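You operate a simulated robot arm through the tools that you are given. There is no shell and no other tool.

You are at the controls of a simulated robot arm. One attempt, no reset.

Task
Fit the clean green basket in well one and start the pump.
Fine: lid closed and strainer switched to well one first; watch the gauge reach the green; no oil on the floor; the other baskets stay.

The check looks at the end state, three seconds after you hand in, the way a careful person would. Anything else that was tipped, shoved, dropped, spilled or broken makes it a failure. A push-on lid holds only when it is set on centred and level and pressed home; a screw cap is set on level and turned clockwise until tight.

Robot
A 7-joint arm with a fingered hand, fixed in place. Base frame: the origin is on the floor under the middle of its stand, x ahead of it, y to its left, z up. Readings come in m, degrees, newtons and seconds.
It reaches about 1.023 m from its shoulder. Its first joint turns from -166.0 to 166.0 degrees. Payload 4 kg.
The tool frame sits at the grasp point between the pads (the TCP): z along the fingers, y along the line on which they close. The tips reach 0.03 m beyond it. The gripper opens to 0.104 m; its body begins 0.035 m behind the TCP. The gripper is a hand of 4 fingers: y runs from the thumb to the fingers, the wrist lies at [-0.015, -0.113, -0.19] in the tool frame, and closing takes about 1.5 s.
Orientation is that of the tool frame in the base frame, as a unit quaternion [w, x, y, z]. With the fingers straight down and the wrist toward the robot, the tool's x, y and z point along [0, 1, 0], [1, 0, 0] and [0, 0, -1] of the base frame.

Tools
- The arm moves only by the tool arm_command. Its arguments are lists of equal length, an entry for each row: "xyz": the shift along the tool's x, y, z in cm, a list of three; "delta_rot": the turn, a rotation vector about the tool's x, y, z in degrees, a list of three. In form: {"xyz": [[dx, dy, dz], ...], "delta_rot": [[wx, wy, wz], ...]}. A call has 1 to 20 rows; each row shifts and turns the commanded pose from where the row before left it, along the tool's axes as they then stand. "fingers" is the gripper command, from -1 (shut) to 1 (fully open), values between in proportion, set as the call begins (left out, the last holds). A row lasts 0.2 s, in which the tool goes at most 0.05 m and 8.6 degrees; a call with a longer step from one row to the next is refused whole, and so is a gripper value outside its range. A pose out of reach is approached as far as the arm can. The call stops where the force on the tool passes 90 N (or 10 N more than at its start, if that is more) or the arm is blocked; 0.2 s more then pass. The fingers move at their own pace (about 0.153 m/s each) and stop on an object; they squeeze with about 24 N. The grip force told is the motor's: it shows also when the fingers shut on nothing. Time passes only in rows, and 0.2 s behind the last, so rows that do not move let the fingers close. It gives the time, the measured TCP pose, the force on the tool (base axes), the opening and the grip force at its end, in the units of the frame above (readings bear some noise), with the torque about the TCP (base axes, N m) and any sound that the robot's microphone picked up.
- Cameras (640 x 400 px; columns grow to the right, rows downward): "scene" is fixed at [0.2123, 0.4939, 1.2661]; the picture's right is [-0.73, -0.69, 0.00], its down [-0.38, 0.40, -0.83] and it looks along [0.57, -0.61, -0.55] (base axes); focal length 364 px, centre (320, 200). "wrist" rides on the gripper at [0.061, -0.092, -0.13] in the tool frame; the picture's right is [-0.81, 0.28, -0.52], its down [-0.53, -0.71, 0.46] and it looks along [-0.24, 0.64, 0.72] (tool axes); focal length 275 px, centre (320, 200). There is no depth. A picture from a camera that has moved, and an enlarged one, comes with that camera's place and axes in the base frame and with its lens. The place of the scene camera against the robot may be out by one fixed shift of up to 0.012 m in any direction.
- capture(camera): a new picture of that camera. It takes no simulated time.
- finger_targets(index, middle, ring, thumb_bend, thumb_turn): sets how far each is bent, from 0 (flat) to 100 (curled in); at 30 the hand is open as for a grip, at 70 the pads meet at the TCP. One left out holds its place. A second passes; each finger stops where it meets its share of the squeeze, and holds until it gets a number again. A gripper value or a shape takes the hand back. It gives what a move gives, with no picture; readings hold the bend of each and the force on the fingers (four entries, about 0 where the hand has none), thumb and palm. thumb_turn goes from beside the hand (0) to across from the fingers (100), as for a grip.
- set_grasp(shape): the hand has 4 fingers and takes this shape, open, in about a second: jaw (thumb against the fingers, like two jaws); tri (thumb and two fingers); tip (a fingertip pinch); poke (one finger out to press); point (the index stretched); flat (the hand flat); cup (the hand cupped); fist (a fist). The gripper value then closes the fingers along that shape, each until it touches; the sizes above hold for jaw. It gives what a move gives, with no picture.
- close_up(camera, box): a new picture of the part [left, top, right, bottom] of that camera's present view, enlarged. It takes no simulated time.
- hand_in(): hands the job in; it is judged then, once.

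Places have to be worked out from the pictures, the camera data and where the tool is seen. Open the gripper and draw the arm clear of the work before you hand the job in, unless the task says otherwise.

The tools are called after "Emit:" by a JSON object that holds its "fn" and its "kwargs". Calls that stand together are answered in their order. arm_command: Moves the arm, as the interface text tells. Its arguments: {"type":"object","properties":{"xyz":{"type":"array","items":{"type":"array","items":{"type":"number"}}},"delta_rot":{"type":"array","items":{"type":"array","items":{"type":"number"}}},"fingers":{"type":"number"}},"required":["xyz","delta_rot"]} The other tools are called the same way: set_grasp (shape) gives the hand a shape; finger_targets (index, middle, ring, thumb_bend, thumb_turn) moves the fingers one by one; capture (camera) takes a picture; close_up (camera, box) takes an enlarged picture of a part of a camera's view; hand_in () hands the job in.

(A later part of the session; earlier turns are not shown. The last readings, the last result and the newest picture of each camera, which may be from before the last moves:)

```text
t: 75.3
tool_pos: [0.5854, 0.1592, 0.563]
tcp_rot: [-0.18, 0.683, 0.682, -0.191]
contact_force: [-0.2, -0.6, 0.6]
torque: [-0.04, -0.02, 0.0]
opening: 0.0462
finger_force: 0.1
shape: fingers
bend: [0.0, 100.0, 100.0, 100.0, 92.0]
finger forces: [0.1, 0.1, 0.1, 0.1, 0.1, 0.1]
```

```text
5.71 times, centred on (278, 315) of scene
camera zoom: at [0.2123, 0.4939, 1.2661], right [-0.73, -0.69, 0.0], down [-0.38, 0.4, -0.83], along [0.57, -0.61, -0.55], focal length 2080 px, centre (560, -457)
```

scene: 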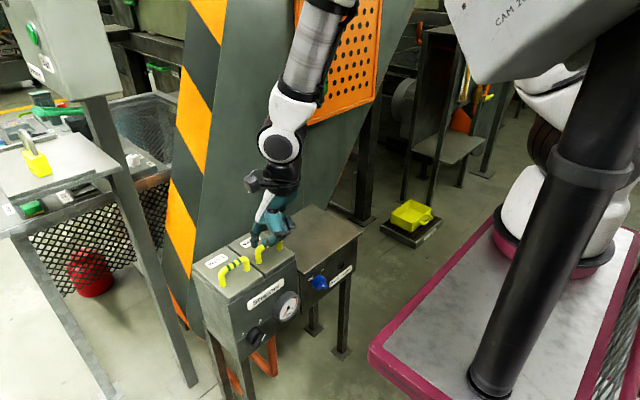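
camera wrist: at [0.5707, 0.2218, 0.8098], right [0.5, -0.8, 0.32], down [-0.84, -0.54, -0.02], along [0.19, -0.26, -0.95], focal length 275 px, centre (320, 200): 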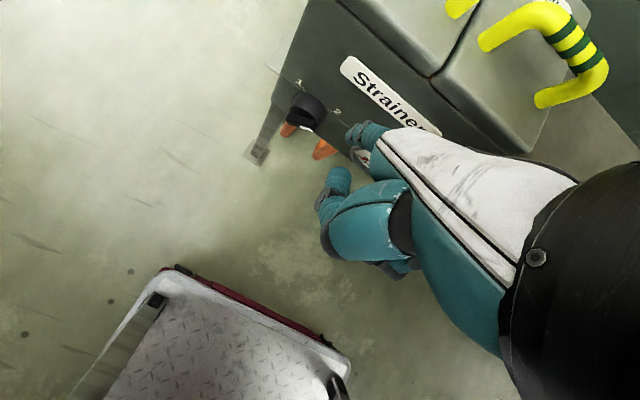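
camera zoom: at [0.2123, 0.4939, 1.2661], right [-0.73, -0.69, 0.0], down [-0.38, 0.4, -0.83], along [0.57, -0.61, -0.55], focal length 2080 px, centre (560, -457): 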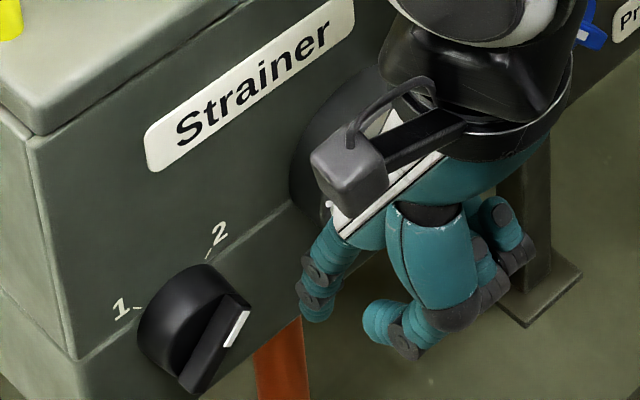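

Fingertip is just right of the ridge and in front of it. I'll move 2.7 cm toward the panel so it engages the ridge's depth.

Emit:
{"fn": "arm_command", "kwargs": {"xyz": [[0, 0.78, -0.46], [0, 0.78, -0.46], [0, 0.78, -0.46], [0, 0, 0]], "delta_rot": [[0, 0, 0], [0, 0, 0], [0, 0, 0], [0, 0, 0]]}}

Emit:
{"fn": "close_up", "kwargs": {"camera": "wrist", "box": [240, 40, 400, 200]}}

Emit:
{"fn": "close_up", "kwargs": {"camera": "scene", "box": [230, 280, 326, 350]}}

```text
t: 76.3
tool_pos: [0.6135, 0.1586, 0.5617]
tcp_rot: [-0.18, 0.682, 0.682, -0.191]
contact_force: [0.9, 1.0, 0.1]
torque: [0.01, -0.01, 0.01]
opening: 0.046
finger_force: 0.1
shape: fingers
bend: [0.0, 100.0, 100.0, 100.0, 92.0]
finger forces: [0.1, 0.1, 0.0, 0.0, 0.0, 0.0]
```

```text
2.50 times, centred on (320, 120) of wrist
camera zoom: at [0.5983, 0.2216, 0.7198], right [0.5, -0.8, 0.32], down [-0.84, -0.54, -0.02], along [0.19, -0.26, -0.95], focal length 688 px, centre (320, 400)
```

zoom: 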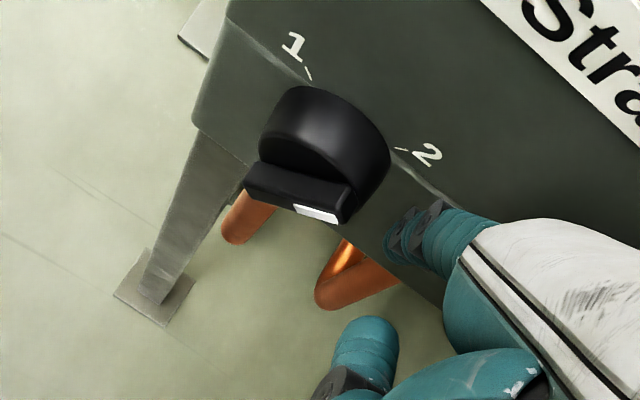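

```text
5.71 times, centred on (278, 315) of scene
camera zoom: at [0.2123, 0.4939, 1.2661], right [-0.73, -0.69, 0.0], down [-0.38, 0.4, -0.83], along [0.57, -0.61, -0.55], focal length 2080 px, centre (560, -457)
```

zoom: 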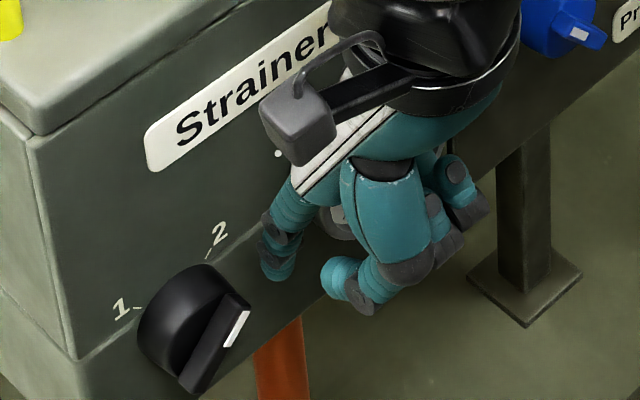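

The tip is right beside the ridge's pointer end at the right depth. I'll sweep +y in small steps and watch the ridge and forces.

Emit:
{"fn": "arm_command", "kwargs": {"xyz": [[0.4, 0, 0], [0.4, 0, 0], [0.4, 0, 0], [0.4, 0, 0], [0, 0, 0]], "delta_rot": [[0, 0, 0], [0, 0, 0], [0, 0, 0], [0, 0, 0], [0, 0, 0]]}}

Emit:
{"fn": "close_up", "kwargs": {"camera": "wrist", "box": [240, 40, 400, 200]}}

Emit:
{"fn": "close_up", "kwargs": {"camera": "scene", "box": [230, 290, 310, 350]}}

```text
t: 77.5
tool_pos: [0.6123, 0.1733, 0.5636]
tcp_rot: [-0.18, 0.683, 0.682, -0.19]
contact_force: [0.1, -0.4, 0.5]
torque: [-0.01, -0.03, -0.04]
opening: 0.0459
finger_force: 0.1
shape: fingers
bend: [0.0, 100.0, 100.0, 100.0, 92.0]
finger forces: [0.5, 0.1, 0.0, 0.1, 0.0, 0.0]
```

```text
2.50 times, centred on (320, 120) of wrist
camera zoom: at [0.5982, 0.2375, 0.7202], right [0.5, -0.8, 0.32], down [-0.84, -0.54, -0.02], along [0.19, -0.26, -0.95], focal length 688 px, centre (320, 400)
```

zoom: 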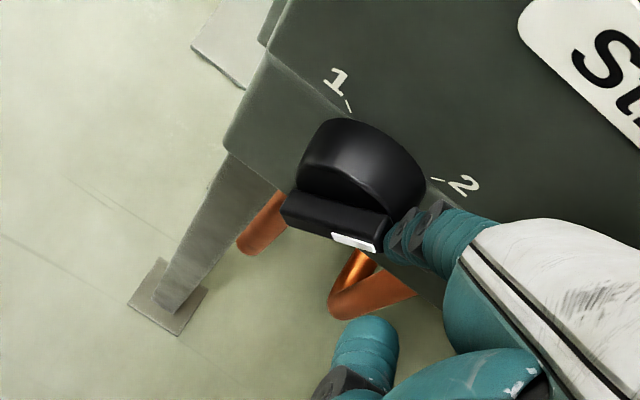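

```text
6.67 times, centred on (270, 320) of scene
camera zoom: at [0.2123, 0.4939, 1.2661], right [-0.73, -0.69, 0.0], down [-0.38, 0.4, -0.83], along [0.57, -0.61, -0.55], focal length 2427 px, centre (653, -600)
```

zoom: 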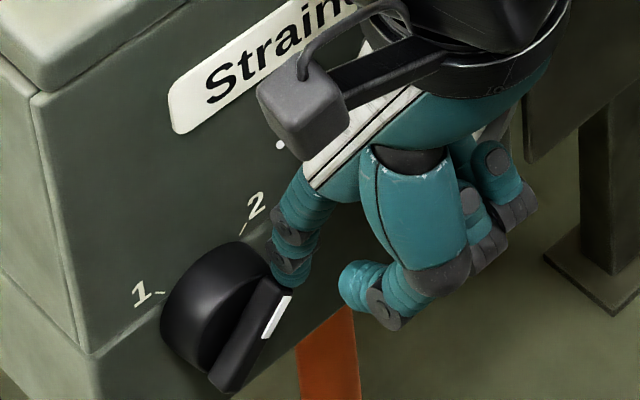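

Contact with the ridge has just started. Continuing the sweep.

Emit:
{"fn": "arm_command", "kwargs": {"xyz": [[0.3, 0, 0], [0.3, 0, 0], [0.3, 0, 0], [0.3, 0, 0], [0, 0, 0]], "delta_rot": [[0, 0, 0], [0, 0, 0], [0, 0, 0], [0, 0, 0], [0, 0, 0]]}}

Emit:
{"fn": "close_up", "kwargs": {"camera": "wrist", "box": [240, 40, 400, 200]}}

Emit:
{"fn": "close_up", "kwargs": {"camera": "scene", "box": [230, 290, 310, 350]}}

```text
t: 78.7
tool_pos: [0.6134, 0.1855, 0.5613]
tcp_rot: [-0.18, 0.683, 0.682, -0.19]
contact_force: [-2.2, -8.9, 7.8]
torque: [-0.37, -0.57, -0.74]
opening: 0.0472
finger_force: 5.5
shape: fingers
bend: [0.0, 100.0, 100.0, 100.0, 92.0]
finger forces: [11.5, 0.0, 0.0, 0.1, 0.1, 0.0]
```

```text
2.50 times, centred on (320, 120) of wrist
camera zoom: at [0.5988, 0.2493, 0.7188], right [0.5, -0.8, 0.32], down [-0.84, -0.54, -0.02], along [0.19, -0.26, -0.95], focal length 688 px, centre (320, 400)
```

zoom: 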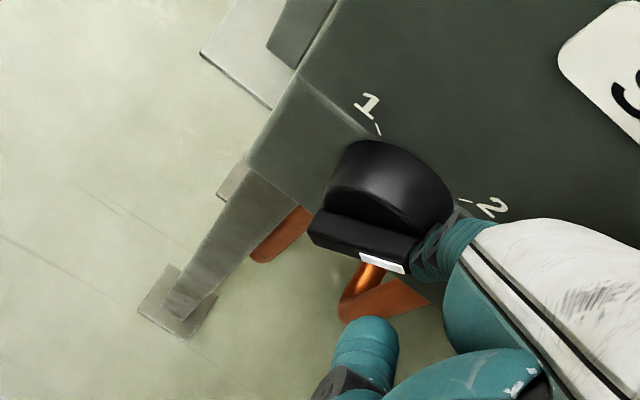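

```text
6.67 times, centred on (270, 320) of scene
camera zoom: at [0.2123, 0.4939, 1.2661], right [-0.73, -0.69, 0.0], down [-0.38, 0.4, -0.83], along [0.57, -0.61, -0.55], focal length 2427 px, centre (653, -600)
```

zoom: 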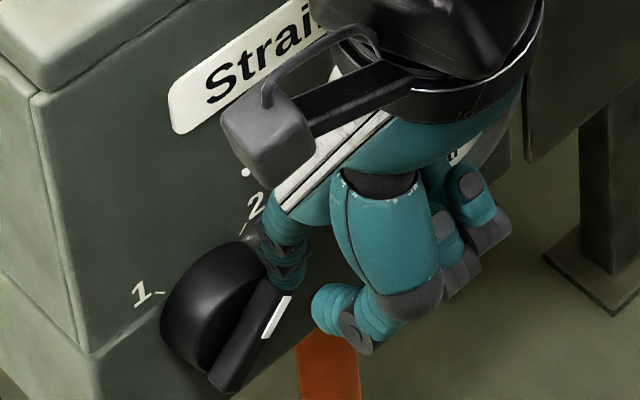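

The force is radial (−y, +z): the tip is pressing on the ridge's end cap, too high to turn it. I'll back off, go about 15 mm lower and sweep again so the finger's side catches the ridge.

Emit:
{"fn": "arm_command", "kwargs": {"xyz": [[-0.8, 0, 0], [-0.8, 0, 0], [-0.4, 0, 0], [0.02, 0.76, 1.29], [0, 0, 0]], "delta_rot": [[0, 0, 0], [0, 0, 0], [0, 0, 0], [0, 0, 0], [0, 0, 0]]}}

Emit:
{"fn": "arm_command", "kwargs": {"xyz": [[0.4, 0, 0], [0.4, 0, 0], [0.3, 0, 0], [0.3, 0, 0], [0, 0, 0]], "delta_rot": [[0, 0, 0], [0, 0, 0], [0, 0, 0], [0, 0, 0], [0, 0, 0]]}}

Emit:
{"fn": "close_up", "kwargs": {"camera": "wrist", "box": [240, 40, 400, 200]}}

Emit:
{"fn": "close_up", "kwargs": {"camera": "scene", "box": [230, 290, 310, 350]}}

```text
t: 79.9
tool_pos: [0.6135, 0.1653, 0.5465]
tcp_rot: [-0.18, 0.683, 0.682, -0.191]
contact_force: [0.3, 0.1, 0.0]
torque: [0.02, 0.01, -0.01]
opening: 0.046
finger_force: 0.2
shape: fingers
bend: [0.0, 100.0, 100.0, 100.0, 92.0]
finger forces: [0.0, 0.0, 0.0, 0.0, 0.1, 0.0]
```

```text
t: 81.1
tool_pos: [0.6143, 0.1792, 0.5464]
tcp_rot: [-0.18, 0.683, 0.682, -0.191]
contact_force: [-0.1, -9.0, 1.0]
torque: [-0.34, -0.08, -0.79]
opening: 0.0473
finger_force: 4.5
shape: fingers
bend: [0.0, 100.0, 100.0, 100.0, 92.0]
finger forces: [8.9, 0.0, 0.0, 0.0, 0.1, 0.0]
```

```text
2.50 times, centred on (320, 120) of wrist
camera zoom: at [0.5982, 0.243, 0.7039], right [0.5, -0.8, 0.32], down [-0.84, -0.53, -0.02], along [0.19, -0.26, -0.95], focal length 688 px, centre (320, 400)
```

zoom: 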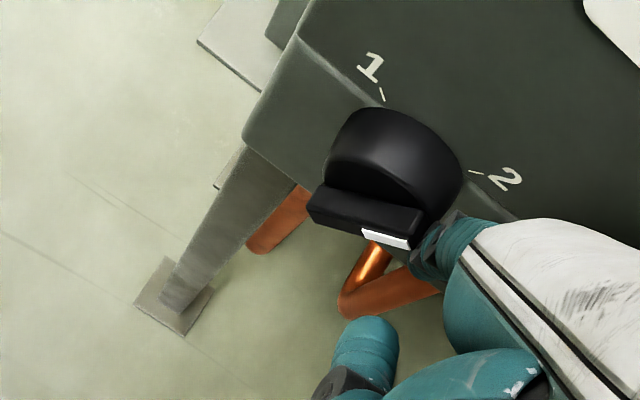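

```text
6.67 times, centred on (270, 320) of scene
camera zoom: at [0.2123, 0.4939, 1.2661], right [-0.73, -0.69, 0.0], down [-0.38, 0.4, -0.83], along [0.57, -0.61, -0.55], focal length 2427 px, centre (653, -600)
```

zoom: 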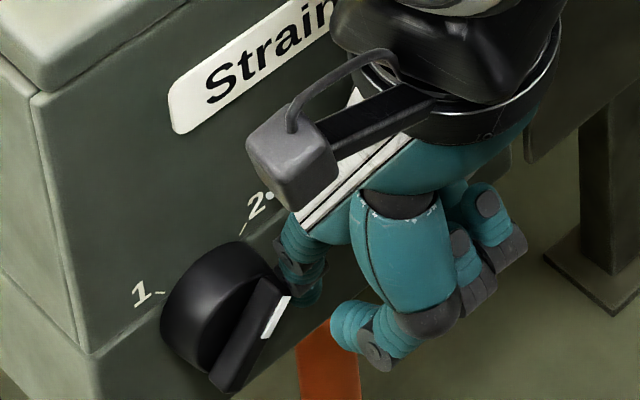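

Now the force is purely sideways (9 N), so the finger is on the ridge's flank. I'll push further to overcome the detent.

Emit:
{"fn": "arm_command", "kwargs": {"xyz": [[0.3, 0, 0], [0.3, 0, 0], [0.3, 0, 0], [0, 0, 0]], "delta_rot": [[0, 0, 0], [0, 0, 0], [0, 0, 0], [0, 0, 0]]}}

Emit:
{"fn": "close_up", "kwargs": {"camera": "wrist", "box": [240, 40, 400, 200]}}

Emit:
{"fn": "close_up", "kwargs": {"camera": "scene", "box": [230, 290, 310, 350]}}

```text
t: 82.1
tool_pos: [0.6129, 0.1869, 0.5475]
tcp_rot: [-0.18, 0.683, 0.681, -0.191]
contact_force: [-1.6, -14.5, 5.3]
torque: [-0.58, -0.43, -1.25]
opening: 0.0487
finger_force: 7.7
shape: fingers
bend: [0.0, 100.0, 100.0, 100.0, 92.0]
finger forces: [15.3, 0.0, 0.0, 0.0, 0.0, 0.1]
```

```text
2.50 times, centred on (320, 120) of wrist
camera zoom: at [0.5985, 0.2513, 0.704], right [0.5, -0.8, 0.32], down [-0.84, -0.53, -0.02], along [0.19, -0.26, -0.95], focal length 688 px, centre (320, 400)
```

zoom: 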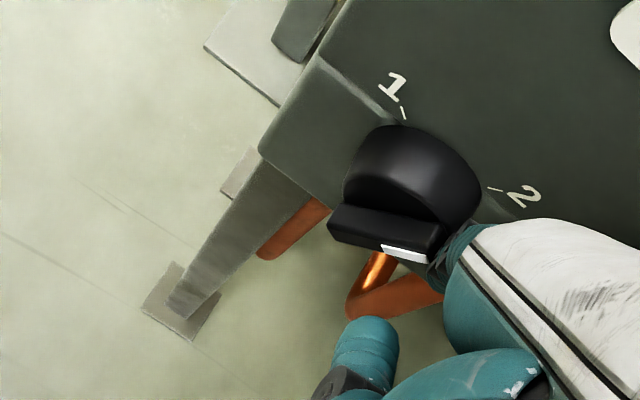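

```text
6.67 times, centred on (270, 320) of scene
camera zoom: at [0.2123, 0.4939, 1.2661], right [-0.73, -0.69, 0.0], down [-0.38, 0.4, -0.83], along [0.57, -0.61, -0.55], focal length 2427 px, centre (653, -600)
```

zoom: 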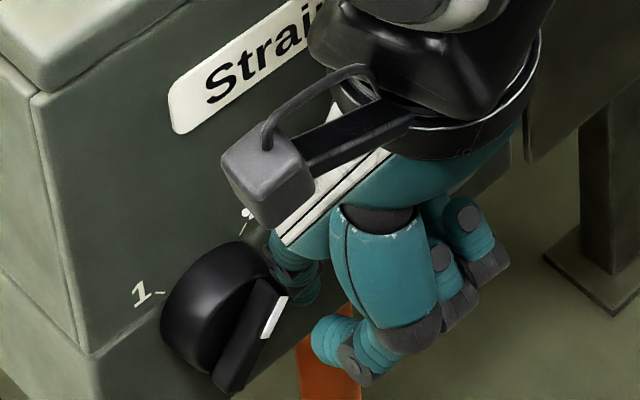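

The ridge has turned only slightly at 15 N. I'll hold the push a moment to see whether it creeps, adding 2 mm.

Emit:
{"fn": "arm_command", "kwargs": {"xyz": [[0.2, 0, 0], [0, 0, 0], [0, 0, 0], [0, 0, 0], [0, 0, 0]], "delta_rot": [[0, 0, 0], [0, 0, 0], [0, 0, 0], [0, 0, 0], [0, 0, 0]]}}

Emit:
{"fn": "close_up", "kwargs": {"camera": "scene", "box": [230, 290, 310, 350]}}

Emit:
{"fn": "close_up", "kwargs": {"camera": "wrist", "box": [280, 60, 380, 160]}}

```text
t: 83.3
tool_pos: [0.6123, 0.1879, 0.5472]
tcp_rot: [-0.18, 0.683, 0.681, -0.192]
contact_force: [-1.5, -32.7, 8.0]
torque: [-1.39, -0.64, -2.89]
opening: 0.0486
finger_force: 16.7
shape: fingers
bend: [0.0, 100.0, 100.0, 100.0, 92.0]
finger forces: [33.2, 0.0, 0.1, 0.0, 0.1, 0.1]
```

```text
6.67 times, centred on (270, 320) of scene
camera zoom: at [0.2123, 0.4939, 1.2661], right [-0.73, -0.69, 0.0], down [-0.38, 0.4, -0.83], along [0.57, -0.61, -0.55], focal length 2427 px, centre (653, -600)
```

zoom: 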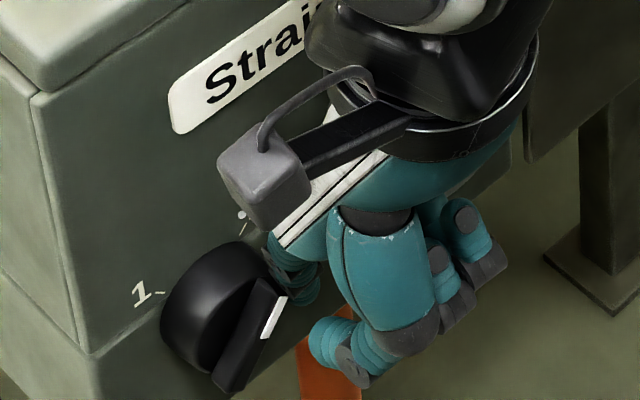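

```text
4.00 times, centred on (330, 110) of wrist
camera zoom: at [0.5986, 0.2525, 0.7042], right [0.5, -0.8, 0.32], down [-0.85, -0.53, -0.02], along [0.19, -0.26, -0.95], focal length 1101 px, centre (280, 560)
```

zoom: 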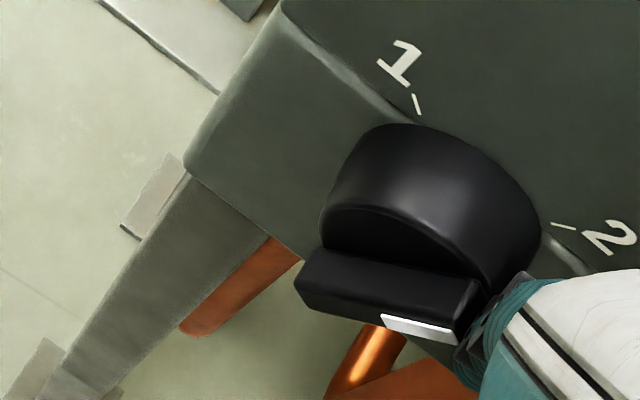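

Force jumped to 33 N without rotation: the tip is probably pushing the round disc behind the ridge. I'll back off, pull 9 mm away from the panel and sweep again so only the ridge is caught.

Emit:
{"fn": "arm_command", "kwargs": {"xyz": [[-0.8, 0, 0], [-0.8, 0, 0], [-0.4, 0, 0], [0, -0.78, 0.46], [0, 0, 0]], "delta_rot": [[0, 0, 0], [0, 0, 0], [0, 0, 0], [0, 0, 0], [0, 0, 0]]}}

Emit:
{"fn": "close_up", "kwargs": {"camera": "wrist", "box": [280, 60, 380, 160]}}

Emit:
{"fn": "close_up", "kwargs": {"camera": "scene", "box": [230, 290, 310, 350]}}

```text
t: 84.5
tool_pos: [0.6035, 0.1715, 0.5476]
tcp_rot: [-0.179, 0.682, 0.682, -0.191]
contact_force: [-0.1, -0.3, -0.4]
torque: [-0.04, -0.03, -0.01]
opening: 0.0462
finger_force: 0.0
shape: fingers
bend: [0.0, 100.0, 100.0, 100.0, 92.0]
finger forces: [0.0, 0.0, 0.0, 0.0, 0.1, 0.1]
```

```text
4.00 times, centred on (330, 110) of wrist
camera zoom: at [0.5891, 0.2352, 0.7045], right [0.5, -0.8, 0.32], down [-0.84, -0.54, -0.02], along [0.19, -0.26, -0.95], focal length 1101 px, centre (280, 560)
```

zoom: 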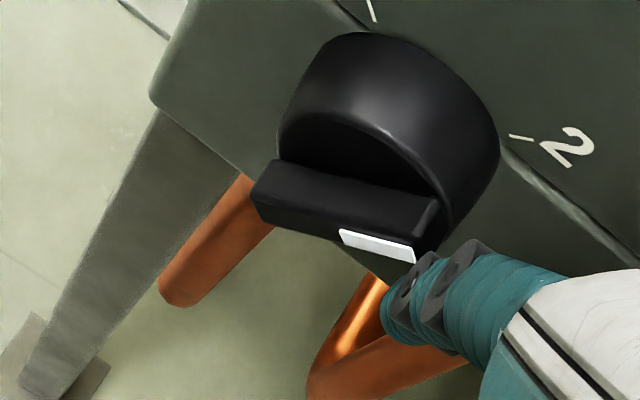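

```text
6.67 times, centred on (270, 320) of scene
camera zoom: at [0.2123, 0.4939, 1.2661], right [-0.73, -0.69, 0.0], down [-0.38, 0.4, -0.83], along [0.57, -0.61, -0.55], focal length 2427 px, centre (653, -600)
```

zoom: 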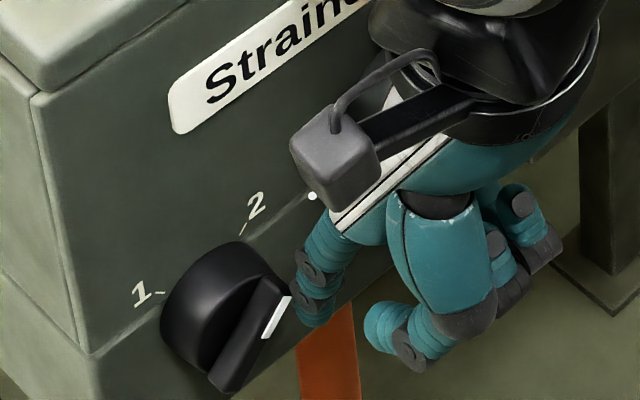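

Predicted and seen positions match within 1 px, so at this depth the finger barely overlaps the ridge. I'll go 5.5 mm forward (between ridge front and disc), then sweep.

Emit:
{"fn": "arm_command", "kwargs": {"xyz": [[0, 0.48, -0.28], [0.4, 0, 0], [0.4, 0, 0], [0.3, 0, 0], [0, 0, 0]], "delta_rot": [[0, 0, 0], [0, 0, 0], [0, 0, 0], [0, 0, 0], [0, 0, 0]]}}

Emit:
{"fn": "close_up", "kwargs": {"camera": "wrist", "box": [280, 60, 380, 160]}}

Emit:
{"fn": "close_up", "kwargs": {"camera": "scene", "box": [230, 290, 310, 350]}}

```text
t: 85.7
tool_pos: [0.6093, 0.1805, 0.5484]
tcp_rot: [-0.18, 0.682, 0.682, -0.191]
contact_force: [-0.7, -0.7, -0.3]
torque: [0.0, -0.02, -0.03]
opening: 0.0457
finger_force: 0.4
shape: fingers
bend: [0.0, 100.0, 100.0, 100.0, 92.0]
finger forces: [0.3, 0.0, 0.1, 0.0, 0.0, 0.0]
```

```text
4.00 times, centred on (330, 110) of wrist
camera zoom: at [0.5948, 0.2452, 0.7043], right [0.5, -0.8, 0.32], down [-0.84, -0.54, -0.02], along [0.19, -0.26, -0.95], focal length 1101 px, centre (280, 560)
```

zoom: 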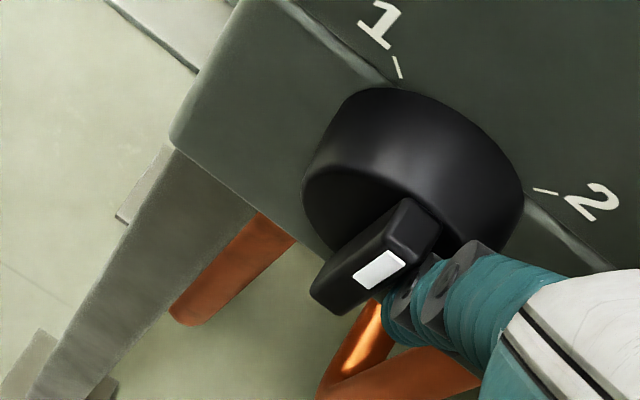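

```text
6.67 times, centred on (270, 320) of scene
camera zoom: at [0.2123, 0.4939, 1.2661], right [-0.73, -0.69, 0.0], down [-0.38, 0.4, -0.83], along [0.57, -0.61, -0.55], focal length 2427 px, centre (653, -600)
```

zoom: 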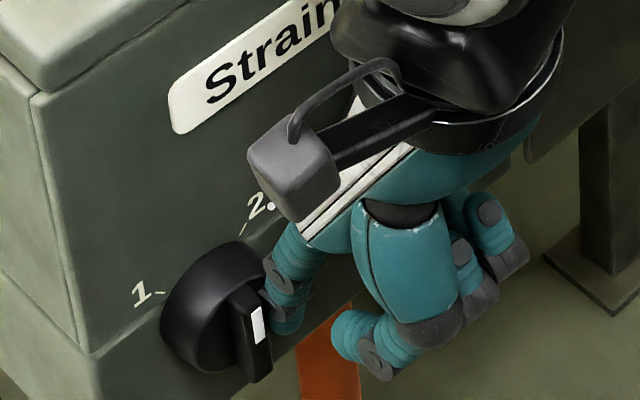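

The ridge is turning easily now, nearly vertical. Continuing the sweep toward 1.

Emit:
{"fn": "arm_command", "kwargs": {"xyz": [[0.3, 0, 0], [0.3, 0, 0], [0.3, 0, 0], [0, 0, 0]], "delta_rot": [[0, 0, 0], [0, 0, 0], [0, 0, 0], [0, 0, 0]]}}

Emit:
{"fn": "close_up", "kwargs": {"camera": "wrist", "box": [280, 60, 380, 160]}}

Emit:
{"fn": "close_up", "kwargs": {"camera": "scene", "box": [230, 290, 310, 350]}}

```text
t: 86.7
tool_pos: [0.61, 0.1893, 0.5469]
tcp_rot: [-0.18, 0.683, 0.681, -0.191]
contact_force: [-0.4, -5.4, 1.6]
torque: [-0.23, -0.07, -0.44]
opening: 0.0463
finger_force: 2.8
shape: fingers
bend: [0.0, 100.0, 100.0, 100.0, 92.0]
finger forces: [5.7, 0.1, 0.0, 0.0, 0.0, 0.1]
```

```text
4.00 times, centred on (330, 110) of wrist
camera zoom: at [0.5948, 0.2542, 0.7047], right [0.5, -0.8, 0.32], down [-0.84, -0.54, -0.02], along [0.19, -0.26, -0.95], focal length 1101 px, centre (280, 560)
```

zoom: 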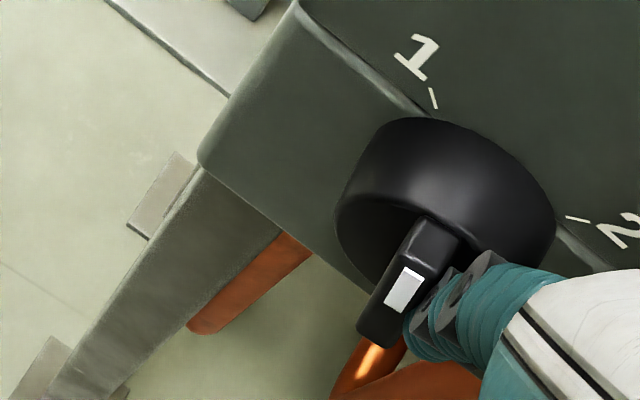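

```text
6.67 times, centred on (270, 320) of scene
camera zoom: at [0.2123, 0.4939, 1.2661], right [-0.73, -0.69, 0.0], down [-0.38, 0.4, -0.83], along [0.57, -0.61, -0.55], focal length 2427 px, centre (653, -600)
```

zoom: 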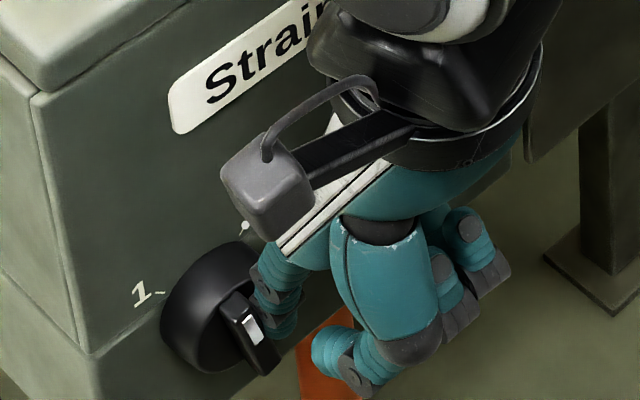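

The ridge is past vertical; because the tip now reaches below the axis it can't push further. I'll raise the finger 1.5 cm and continue pushing +y on the upper half.

Emit:
{"fn": "arm_command", "kwargs": {"xyz": [[-0.02, -0.76, -1.29], [0.3, 0, 0], [0.3, 0, 0], [0, 0, 0]], "delta_rot": [[0, 0, 0], [0, 0, 0], [0, 0, 0], [0, 0, 0]]}}

Emit:
{"fn": "close_up", "kwargs": {"camera": "wrist", "box": [280, 60, 380, 160]}}

Emit:
{"fn": "close_up", "kwargs": {"camera": "scene", "box": [230, 290, 310, 350]}}

```text
t: 87.7
tool_pos: [0.61, 0.1961, 0.5625]
tcp_rot: [-0.18, 0.683, 0.682, -0.191]
contact_force: [0.4, -0.6, 1.6]
torque: [-0.04, -0.12, -0.07]
opening: 0.0463
finger_force: 0.9
shape: fingers
bend: [0.0, 100.0, 100.0, 100.0, 92.0]
finger forces: [1.2, 0.0, 0.1, 0.0, 0.0, 0.0]
```

```text
4.00 times, centred on (330, 110) of wrist
camera zoom: at [0.5949, 0.2603, 0.7195], right [0.5, -0.8, 0.32], down [-0.84, -0.54, -0.02], along [0.19, -0.26, -0.95], focal length 1101 px, centre (280, 560)
```

zoom: 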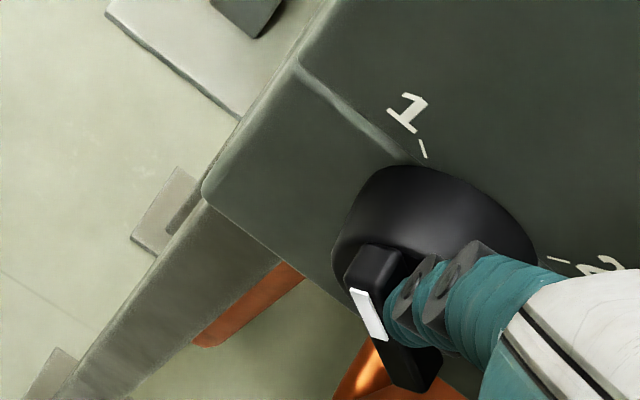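

```text
6.67 times, centred on (270, 320) of scene
camera zoom: at [0.2123, 0.4939, 1.2661], right [-0.73, -0.69, 0.0], down [-0.38, 0.4, -0.83], along [0.57, -0.61, -0.55], focal length 2427 px, centre (653, -600)
```

zoom: 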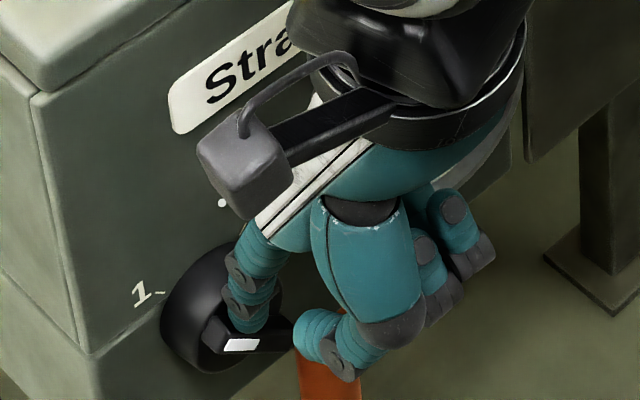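

The ridge now points to "1". I'll withdraw the finger upward and away and verify.

Emit:
{"fn": "arm_command", "kwargs": {"xyz": [[-0.3, -0.5, -0.87], [-0.3, -1.0, -1.73], [-0.3, -1.0, -1.73], [0, -2.5, 1.0], [0, -2.5, 1.0], [0, 0, 0]], "delta_rot": [[0, 0, 0], [0, 0, 0], [0, 0, 0], [0, 0, 0], [0, 0, 0], [0, 0, 0]]}}

Emit:
{"fn": "capture", "kwargs": {"camera": "wrist"}}

Emit:
{"fn": "close_up", "kwargs": {"camera": "scene", "box": [225, 290, 305, 350]}}

```text
t: 89.1
tool_pos: [0.5585, 0.1864, 0.6208]
tcp_rot: [-0.18, 0.683, 0.682, -0.191]
contact_force: [-0.4, 0.4, -0.5]
torque: [-0.02, 0.02, 0.05]
opening: 0.0461
finger_force: 0.0
shape: fingers
bend: [0.0, 100.0, 100.0, 100.0, 92.0]
finger forces: [0.0, 0.1, 0.0, 0.0, 0.0, 0.1]
```

```text
taken
camera wrist: at [0.5424, 0.2509, 0.7782], right [0.5, -0.8, 0.32], down [-0.84, -0.54, -0.02], along [0.19, -0.26, -0.95], focal length 275 px, centre (320, 200)
```

wrist: 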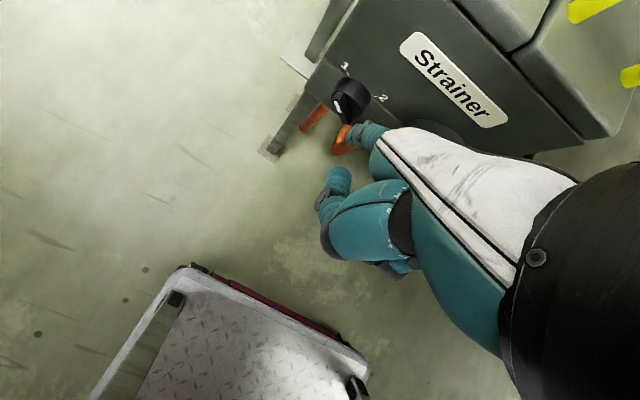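

```text
6.67 times, centred on (265, 320) of scene
camera zoom: at [0.2123, 0.4939, 1.2661], right [-0.73, -0.69, 0.0], down [-0.38, 0.4, -0.83], along [0.57, -0.61, -0.55], focal length 2427 px, centre (687, -600)
```

zoom: 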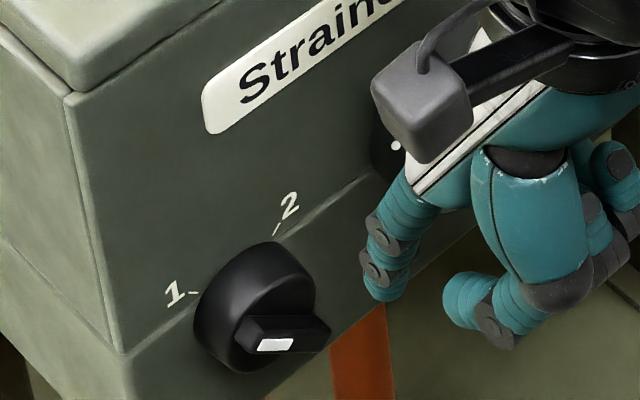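

Let me verify the pointer against the "1" tick in a magnified view.

Emit:
{"fn": "close_up", "kwargs": {"camera": "wrist", "box": [310, 50, 400, 130]}}

Emit:
{"fn": "close_up", "kwargs": {"camera": "scene", "box": [240, 310, 284, 344]}}

Emit:
{"fn": "close_up", "kwargs": {"camera": "scene", "box": [190, 220, 330, 320]}}

```text
5.00 times, centred on (355, 90) of wrist
camera zoom: at [0.5424, 0.2509, 0.7782], right [0.5, -0.8, 0.32], down [-0.84, -0.54, -0.02], along [0.19, -0.26, -0.95], focal length 1376 px, centre (145, 750)
```

zoom: 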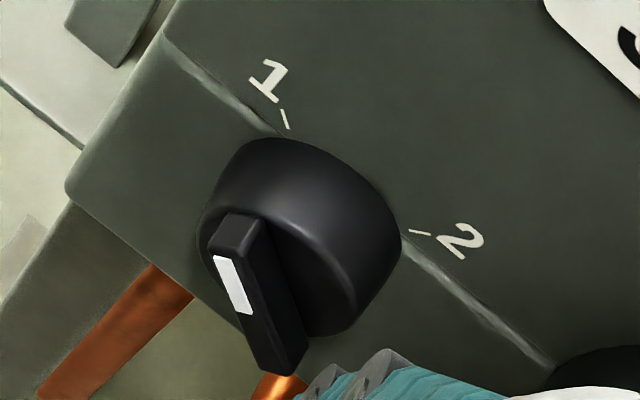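

```text
11.76 times, centred on (262, 327) of scene
camera zoom: at [0.2123, 0.4939, 1.2661], right [-0.73, -0.69, 0.0], down [-0.38, 0.4, -0.83], along [0.57, -0.61, -0.55], focal length 4283 px, centre (1002, -1294)
```

zoom: 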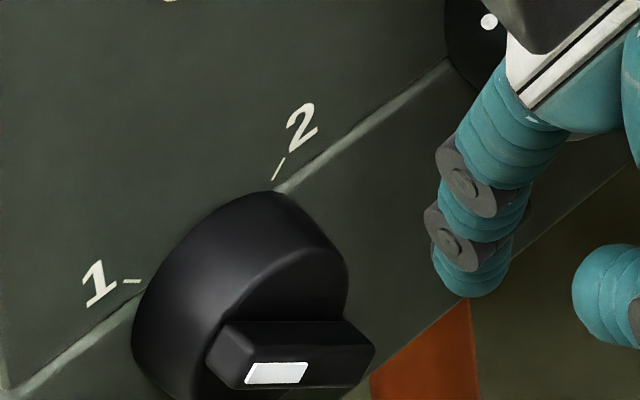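

```text
4.00 times, centred on (260, 270) of scene
camera zoom: at [0.2123, 0.4939, 1.2661], right [-0.73, -0.69, 0.0], down [-0.38, 0.4, -0.83], along [0.57, -0.61, -0.55], focal length 1456 px, centre (560, -80)
```

zoom: 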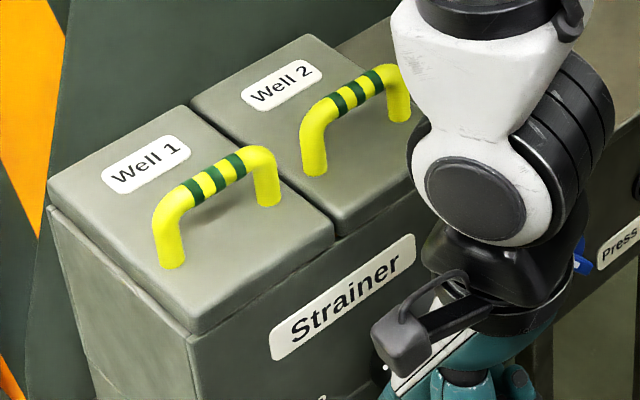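

The pointer angle works out to 45° left, right on "1", and lids 1 and 2 are closed. Next is the pump knob: its axis triangulates to about (y -0.0155, z 0.5185), ridge x≈0.689–0.7005. I'll move the hand across, staying in front of the panel.

Emit:
{"fn": "arm_command", "kwargs": {"xyz": [[0, 0.17, -4.16], [-3.46, 0, 0], [-3.46, 0, 0], [-3.46, 0, 0], [-3.46, 0, 0], [-3.46, 0, 0], [0, 0, 0]], "delta_rot": [[0, 0, 0], [0, 0, 0], [0, 0, 0], [0, 0, 0], [0, 0, 0], [0, 0, 0], [0, 0, 0]]}}

Emit:
{"fn": "capture", "kwargs": {"camera": "wrist"}}

Emit:
{"fn": "close_up", "kwargs": {"camera": "scene", "box": [250, 210, 390, 330]}}

```text
t: 90.7
tool_pos: [0.5796, 0.0142, 0.6582]
tcp_rot: [-0.18, 0.683, 0.682, -0.191]
contact_force: [0.2, 0.5, -0.2]
torque: [0.02, 0.01, 0.04]
opening: 0.0461
finger_force: 0.1
shape: fingers
bend: [0.0, 100.0, 100.0, 100.0, 92.0]
finger forces: [0.0, 0.1, 0.0, 0.0, 0.1, 0.1]
```

```text
taken
camera wrist: at [0.5651, 0.0784, 0.8163], right [0.5, -0.8, 0.32], down [-0.84, -0.54, -0.02], along [0.19, -0.26, -0.95], focal length 275 px, centre (320, 200)
```

wrist: 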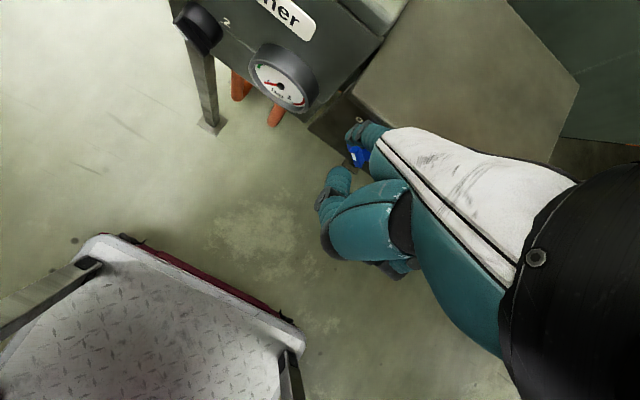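

```text
3.33 times, centred on (320, 270) of scene
camera zoom: at [0.2123, 0.4939, 1.2661], right [-0.73, -0.69, 0.0], down [-0.38, 0.4, -0.83], along [0.57, -0.61, -0.55], focal length 1214 px, centre (320, -33)
```

zoom: 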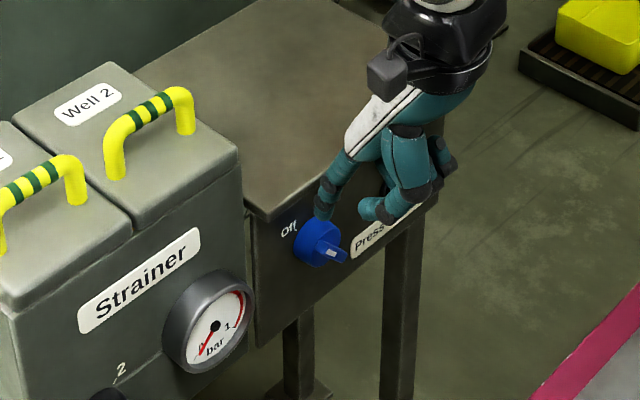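

Good position. Zooming on the pump knob/finger and on the gauge face (a green band is visible there).

Emit:
{"fn": "close_up", "kwargs": {"camera": "wrist", "box": [310, 90, 420, 200]}}

Emit:
{"fn": "close_up", "kwargs": {"camera": "wrist", "box": [235, 35, 335, 125]}}

Emit:
{"fn": "close_up", "kwargs": {"camera": "scene", "box": [295, 250, 359, 300]}}

```text
3.64 times, centred on (365, 145) of wrist
camera zoom: at [0.5651, 0.0784, 0.8163], right [0.5, -0.8, 0.32], down [-0.84, -0.54, -0.02], along [0.19, -0.26, -0.95], focal length 1001 px, centre (156, 400)
```

zoom: 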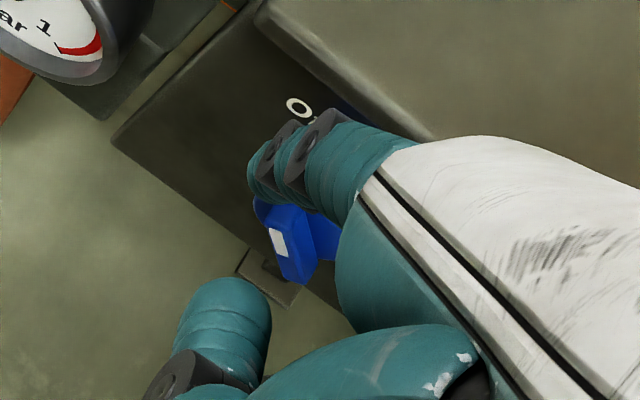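

```text
4.44 times, centred on (285, 80) of wrist
camera zoom: at [0.5651, 0.0784, 0.8163], right [0.5, -0.8, 0.32], down [-0.84, -0.54, -0.02], along [0.19, -0.26, -0.95], focal length 1224 px, centre (476, 733)
```

zoom: 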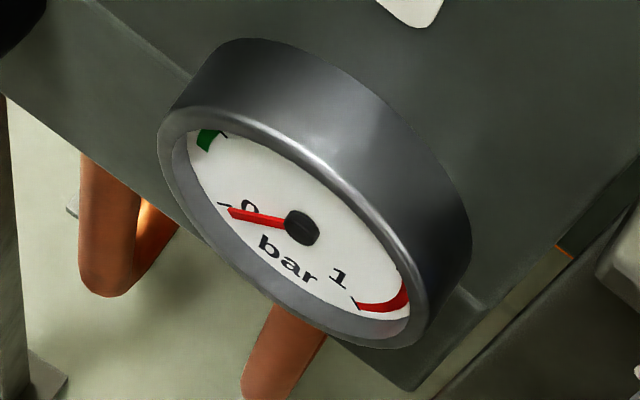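

```text
8.00 times, centred on (327, 275) of scene
camera zoom: at [0.2123, 0.4939, 1.2661], right [-0.73, -0.69, 0.0], down [-0.38, 0.4, -0.83], along [0.57, -0.61, -0.55], focal length 2912 px, centre (264, -400)
```

zoom: 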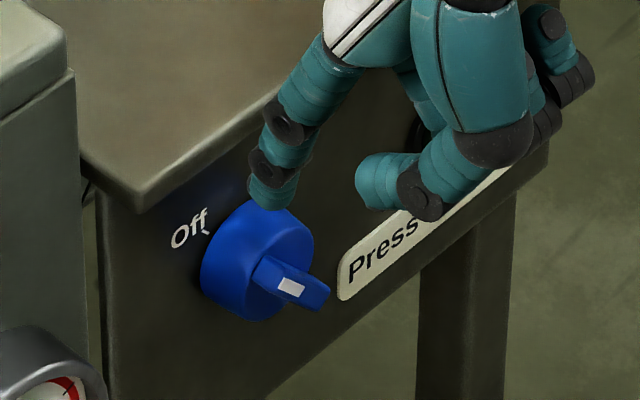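

The finger is left of and above the pump ridge, as planned. I'll lower the tip to z≈0.515 in front of it, then check depth before sweeping.

Emit:
{"fn": "arm_command", "kwargs": {"xyz": [[0.05, 1.47, 2.5], [0.05, 1.47, 2.5], [0.05, 1.47, 2.5], [0, 0, 0]], "delta_rot": [[0, 0, 0], [0, 0, 0], [0, 0, 0], [0, 0, 0]]}}

Emit:
{"fn": "close_up", "kwargs": {"camera": "wrist", "box": [300, 60, 410, 170]}}

Emit:
{"fn": "close_up", "kwargs": {"camera": "scene", "box": [295, 250, 359, 300]}}

```text
t: 91.7
tool_pos: [0.5794, 0.0155, 0.5714]
tcp_rot: [-0.18, 0.683, 0.682, -0.19]
contact_force: [0.4, 0.6, -0.3]
torque: [-0.03, 0.0, 0.01]
opening: 0.0462
finger_force: 0.1
shape: fingers
bend: [0.0, 100.0, 100.0, 100.0, 92.0]
finger forces: [0.1, 0.0, 0.0, 0.0, 0.0, 0.0]
```

```text
3.64 times, centred on (355, 115) of wrist
camera zoom: at [0.5654, 0.0799, 0.7288], right [0.5, -0.8, 0.32], down [-0.84, -0.54, -0.02], along [0.19, -0.26, -0.95], focal length 1001 px, centre (193, 509)
```

zoom: 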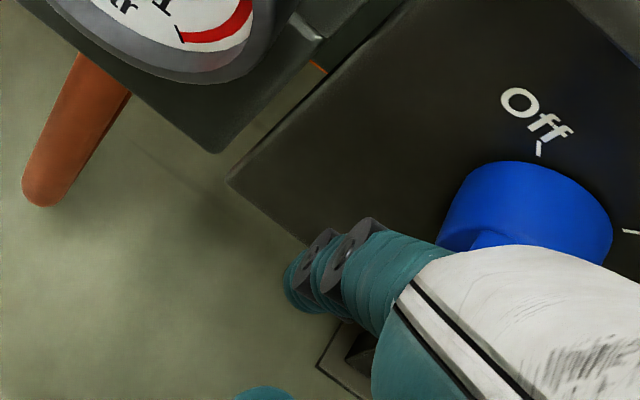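

```text
8.00 times, centred on (327, 275) of scene
camera zoom: at [0.2123, 0.4939, 1.2661], right [-0.73, -0.69, 0.0], down [-0.38, 0.4, -0.83], along [0.57, -0.61, -0.55], focal length 2912 px, centre (264, -400)
```

zoom: 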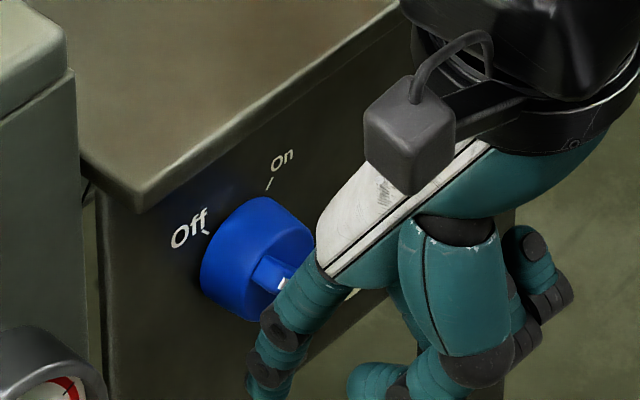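

Refined estimate: pump axis (y≈-0.0145, z≈0.522), ridge x≈0.690–0.7015. I'll move 2.25 cm toward the panel so the finger overlaps the ridge but not the disc.

Emit:
{"fn": "arm_command", "kwargs": {"xyz": [[0, 0.97, -0.57], [0, 0.97, -0.57], [0, 0, 0]], "delta_rot": [[0, 0, 0], [0, 0, 0], [0, 0, 0]]}}

Emit:
{"fn": "close_up", "kwargs": {"camera": "wrist", "box": [300, 60, 410, 170]}}

Emit:
{"fn": "close_up", "kwargs": {"camera": "scene", "box": [295, 250, 359, 300]}}

```text
t: 92.5
tool_pos: [0.6019, 0.0171, 0.5719]
tcp_rot: [-0.18, 0.683, 0.682, -0.191]
contact_force: [-0.2, 0.5, -0.6]
torque: [0.01, -0.02, -0.03]
opening: 0.046
finger_force: 0.0
shape: fingers
bend: [0.0, 100.0, 100.0, 100.0, 92.0]
finger forces: [0.0, 0.1, 0.0, 0.0, 0.0, 0.0]
```

```text
3.64 times, centred on (355, 115) of wrist
camera zoom: at [0.5874, 0.0802, 0.7292], right [0.5, -0.8, 0.32], down [-0.84, -0.54, -0.02], along [0.19, -0.26, -0.95], focal length 1001 px, centre (193, 509)
```

zoom: 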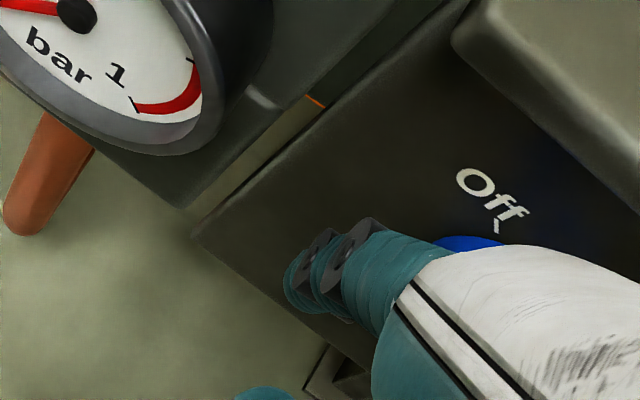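

```text
8.00 times, centred on (327, 275) of scene
camera zoom: at [0.2123, 0.4939, 1.2661], right [-0.73, -0.69, 0.0], down [-0.38, 0.4, -0.83], along [0.57, -0.61, -0.55], focal length 2912 px, centre (264, -400)
```

zoom: 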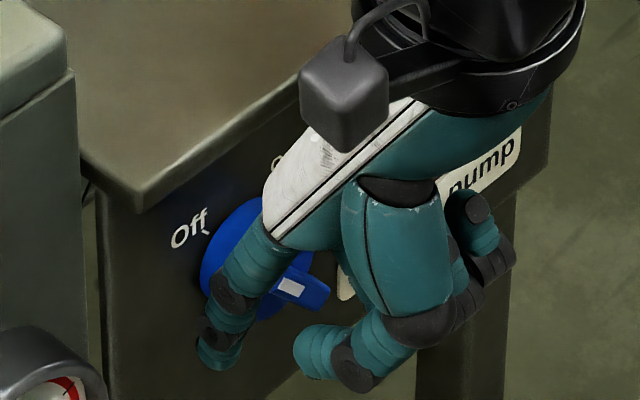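

Finger is left of the ridge at the right depth, no contact. Sweeping -y now in small steps.

Emit:
{"fn": "arm_command", "kwargs": {"xyz": [[-0.4, 0, 0], [-0.4, 0, 0], [-0.4, 0, 0], [-0.3, 0, 0], [-0.3, 0, 0], [0, 0, 0]], "delta_rot": [[0, 0, 0], [0, 0, 0], [0, 0, 0], [0, 0, 0], [0, 0, 0], [0, 0, 0]]}}

Emit:
{"fn": "close_up", "kwargs": {"camera": "wrist", "box": [300, 60, 410, 170]}}

Emit:
{"fn": "close_up", "kwargs": {"camera": "scene", "box": [295, 250, 359, 300]}}

```text
t: 93.9
tool_pos: [0.6024, -0.001, 0.5713]
tcp_rot: [-0.181, 0.683, 0.682, -0.191]
contact_force: [1.1, 0.6, 0.5]
torque: [-0.01, 0.01, 0.03]
opening: 0.0463
finger_force: 0.0
shape: fingers
bend: [0.0, 100.0, 100.0, 100.0, 92.0]
finger forces: [0.1, 0.1, 0.0, 0.0, 0.1, 0.1]
```

```text
3.64 times, centred on (355, 115) of wrist
camera zoom: at [0.588, 0.0627, 0.7284], right [0.5, -0.8, 0.32], down [-0.84, -0.54, -0.02], along [0.19, -0.26, -0.95], focal length 1001 px, centre (193, 509)
```

zoom: 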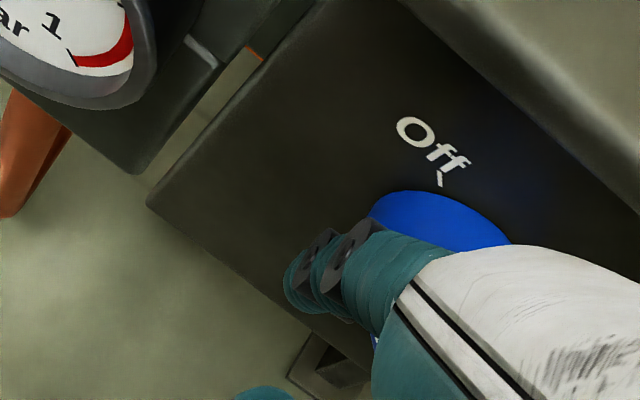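

```text
8.00 times, centred on (327, 275) of scene
camera zoom: at [0.2123, 0.4939, 1.2661], right [-0.73, -0.69, 0.0], down [-0.38, 0.4, -0.83], along [0.57, -0.61, -0.55], focal length 2912 px, centre (264, -400)
```

zoom: 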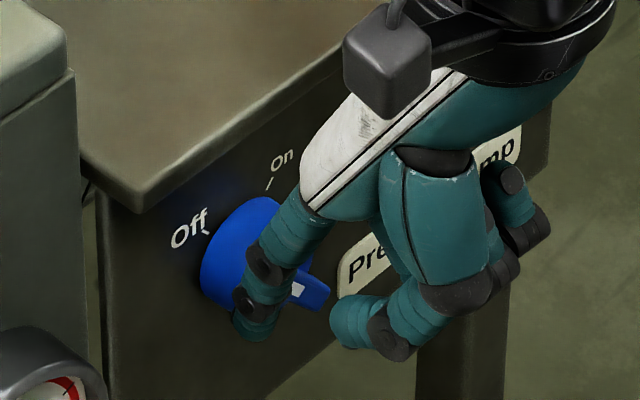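

About to touch. Continuing in 3 mm steps.

Emit:
{"fn": "arm_command", "kwargs": {"xyz": [[-0.3, 0, 0], [-0.3, 0, 0], [-0.3, 0, 0], [0, 0, 0]], "delta_rot": [[0, 0, 0], [0, 0, 0], [0, 0, 0], [0, 0, 0]]}}

Emit:
{"fn": "close_up", "kwargs": {"camera": "wrist", "box": [300, 60, 410, 170]}}

Emit:
{"fn": "close_up", "kwargs": {"camera": "scene", "box": [295, 250, 359, 300]}}

```text
t: 94.9
tool_pos: [0.6014, -0.0105, 0.5719]
tcp_rot: [-0.18, 0.682, 0.682, -0.191]
contact_force: [-2.6, 1.4, -0.5]
torque: [0.11, 0.08, 0.21]
opening: 0.0446
finger_force: 1.4
shape: fingers
bend: [1.0, 100.0, 100.0, 100.0, 92.0]
finger forces: [2.8, 0.0, 0.0, 0.1, 0.0, 0.1]
```

```text
3.64 times, centred on (355, 115) of wrist
camera zoom: at [0.587, 0.0537, 0.7285], right [0.5, -0.8, 0.32], down [-0.84, -0.54, -0.02], along [0.19, -0.26, -0.95], focal length 1001 px, centre (193, 509)
```

zoom: 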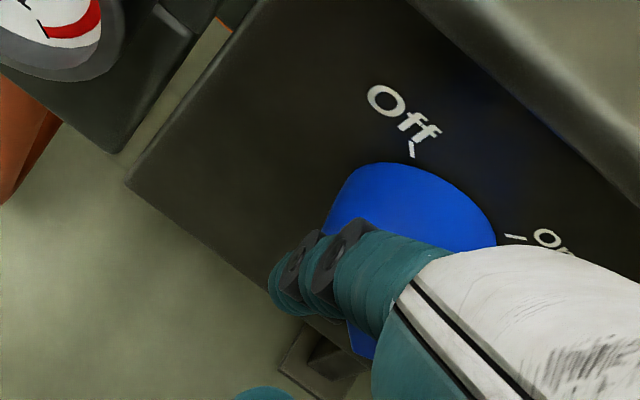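

```text
8.00 times, centred on (327, 275) of scene
camera zoom: at [0.2123, 0.4939, 1.2661], right [-0.73, -0.69, 0.0], down [-0.38, 0.4, -0.83], along [0.57, -0.61, -0.55], focal length 2912 px, centre (264, -400)
```

zoom: 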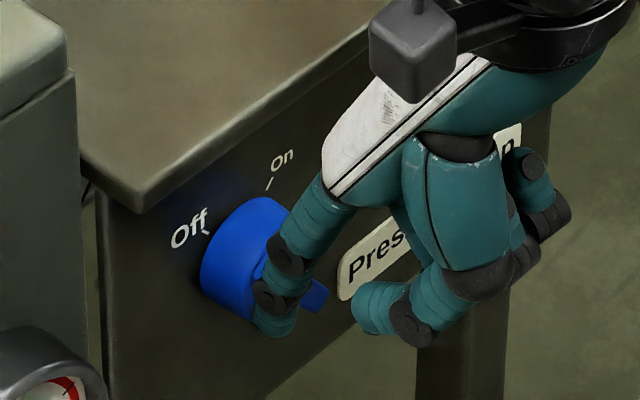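

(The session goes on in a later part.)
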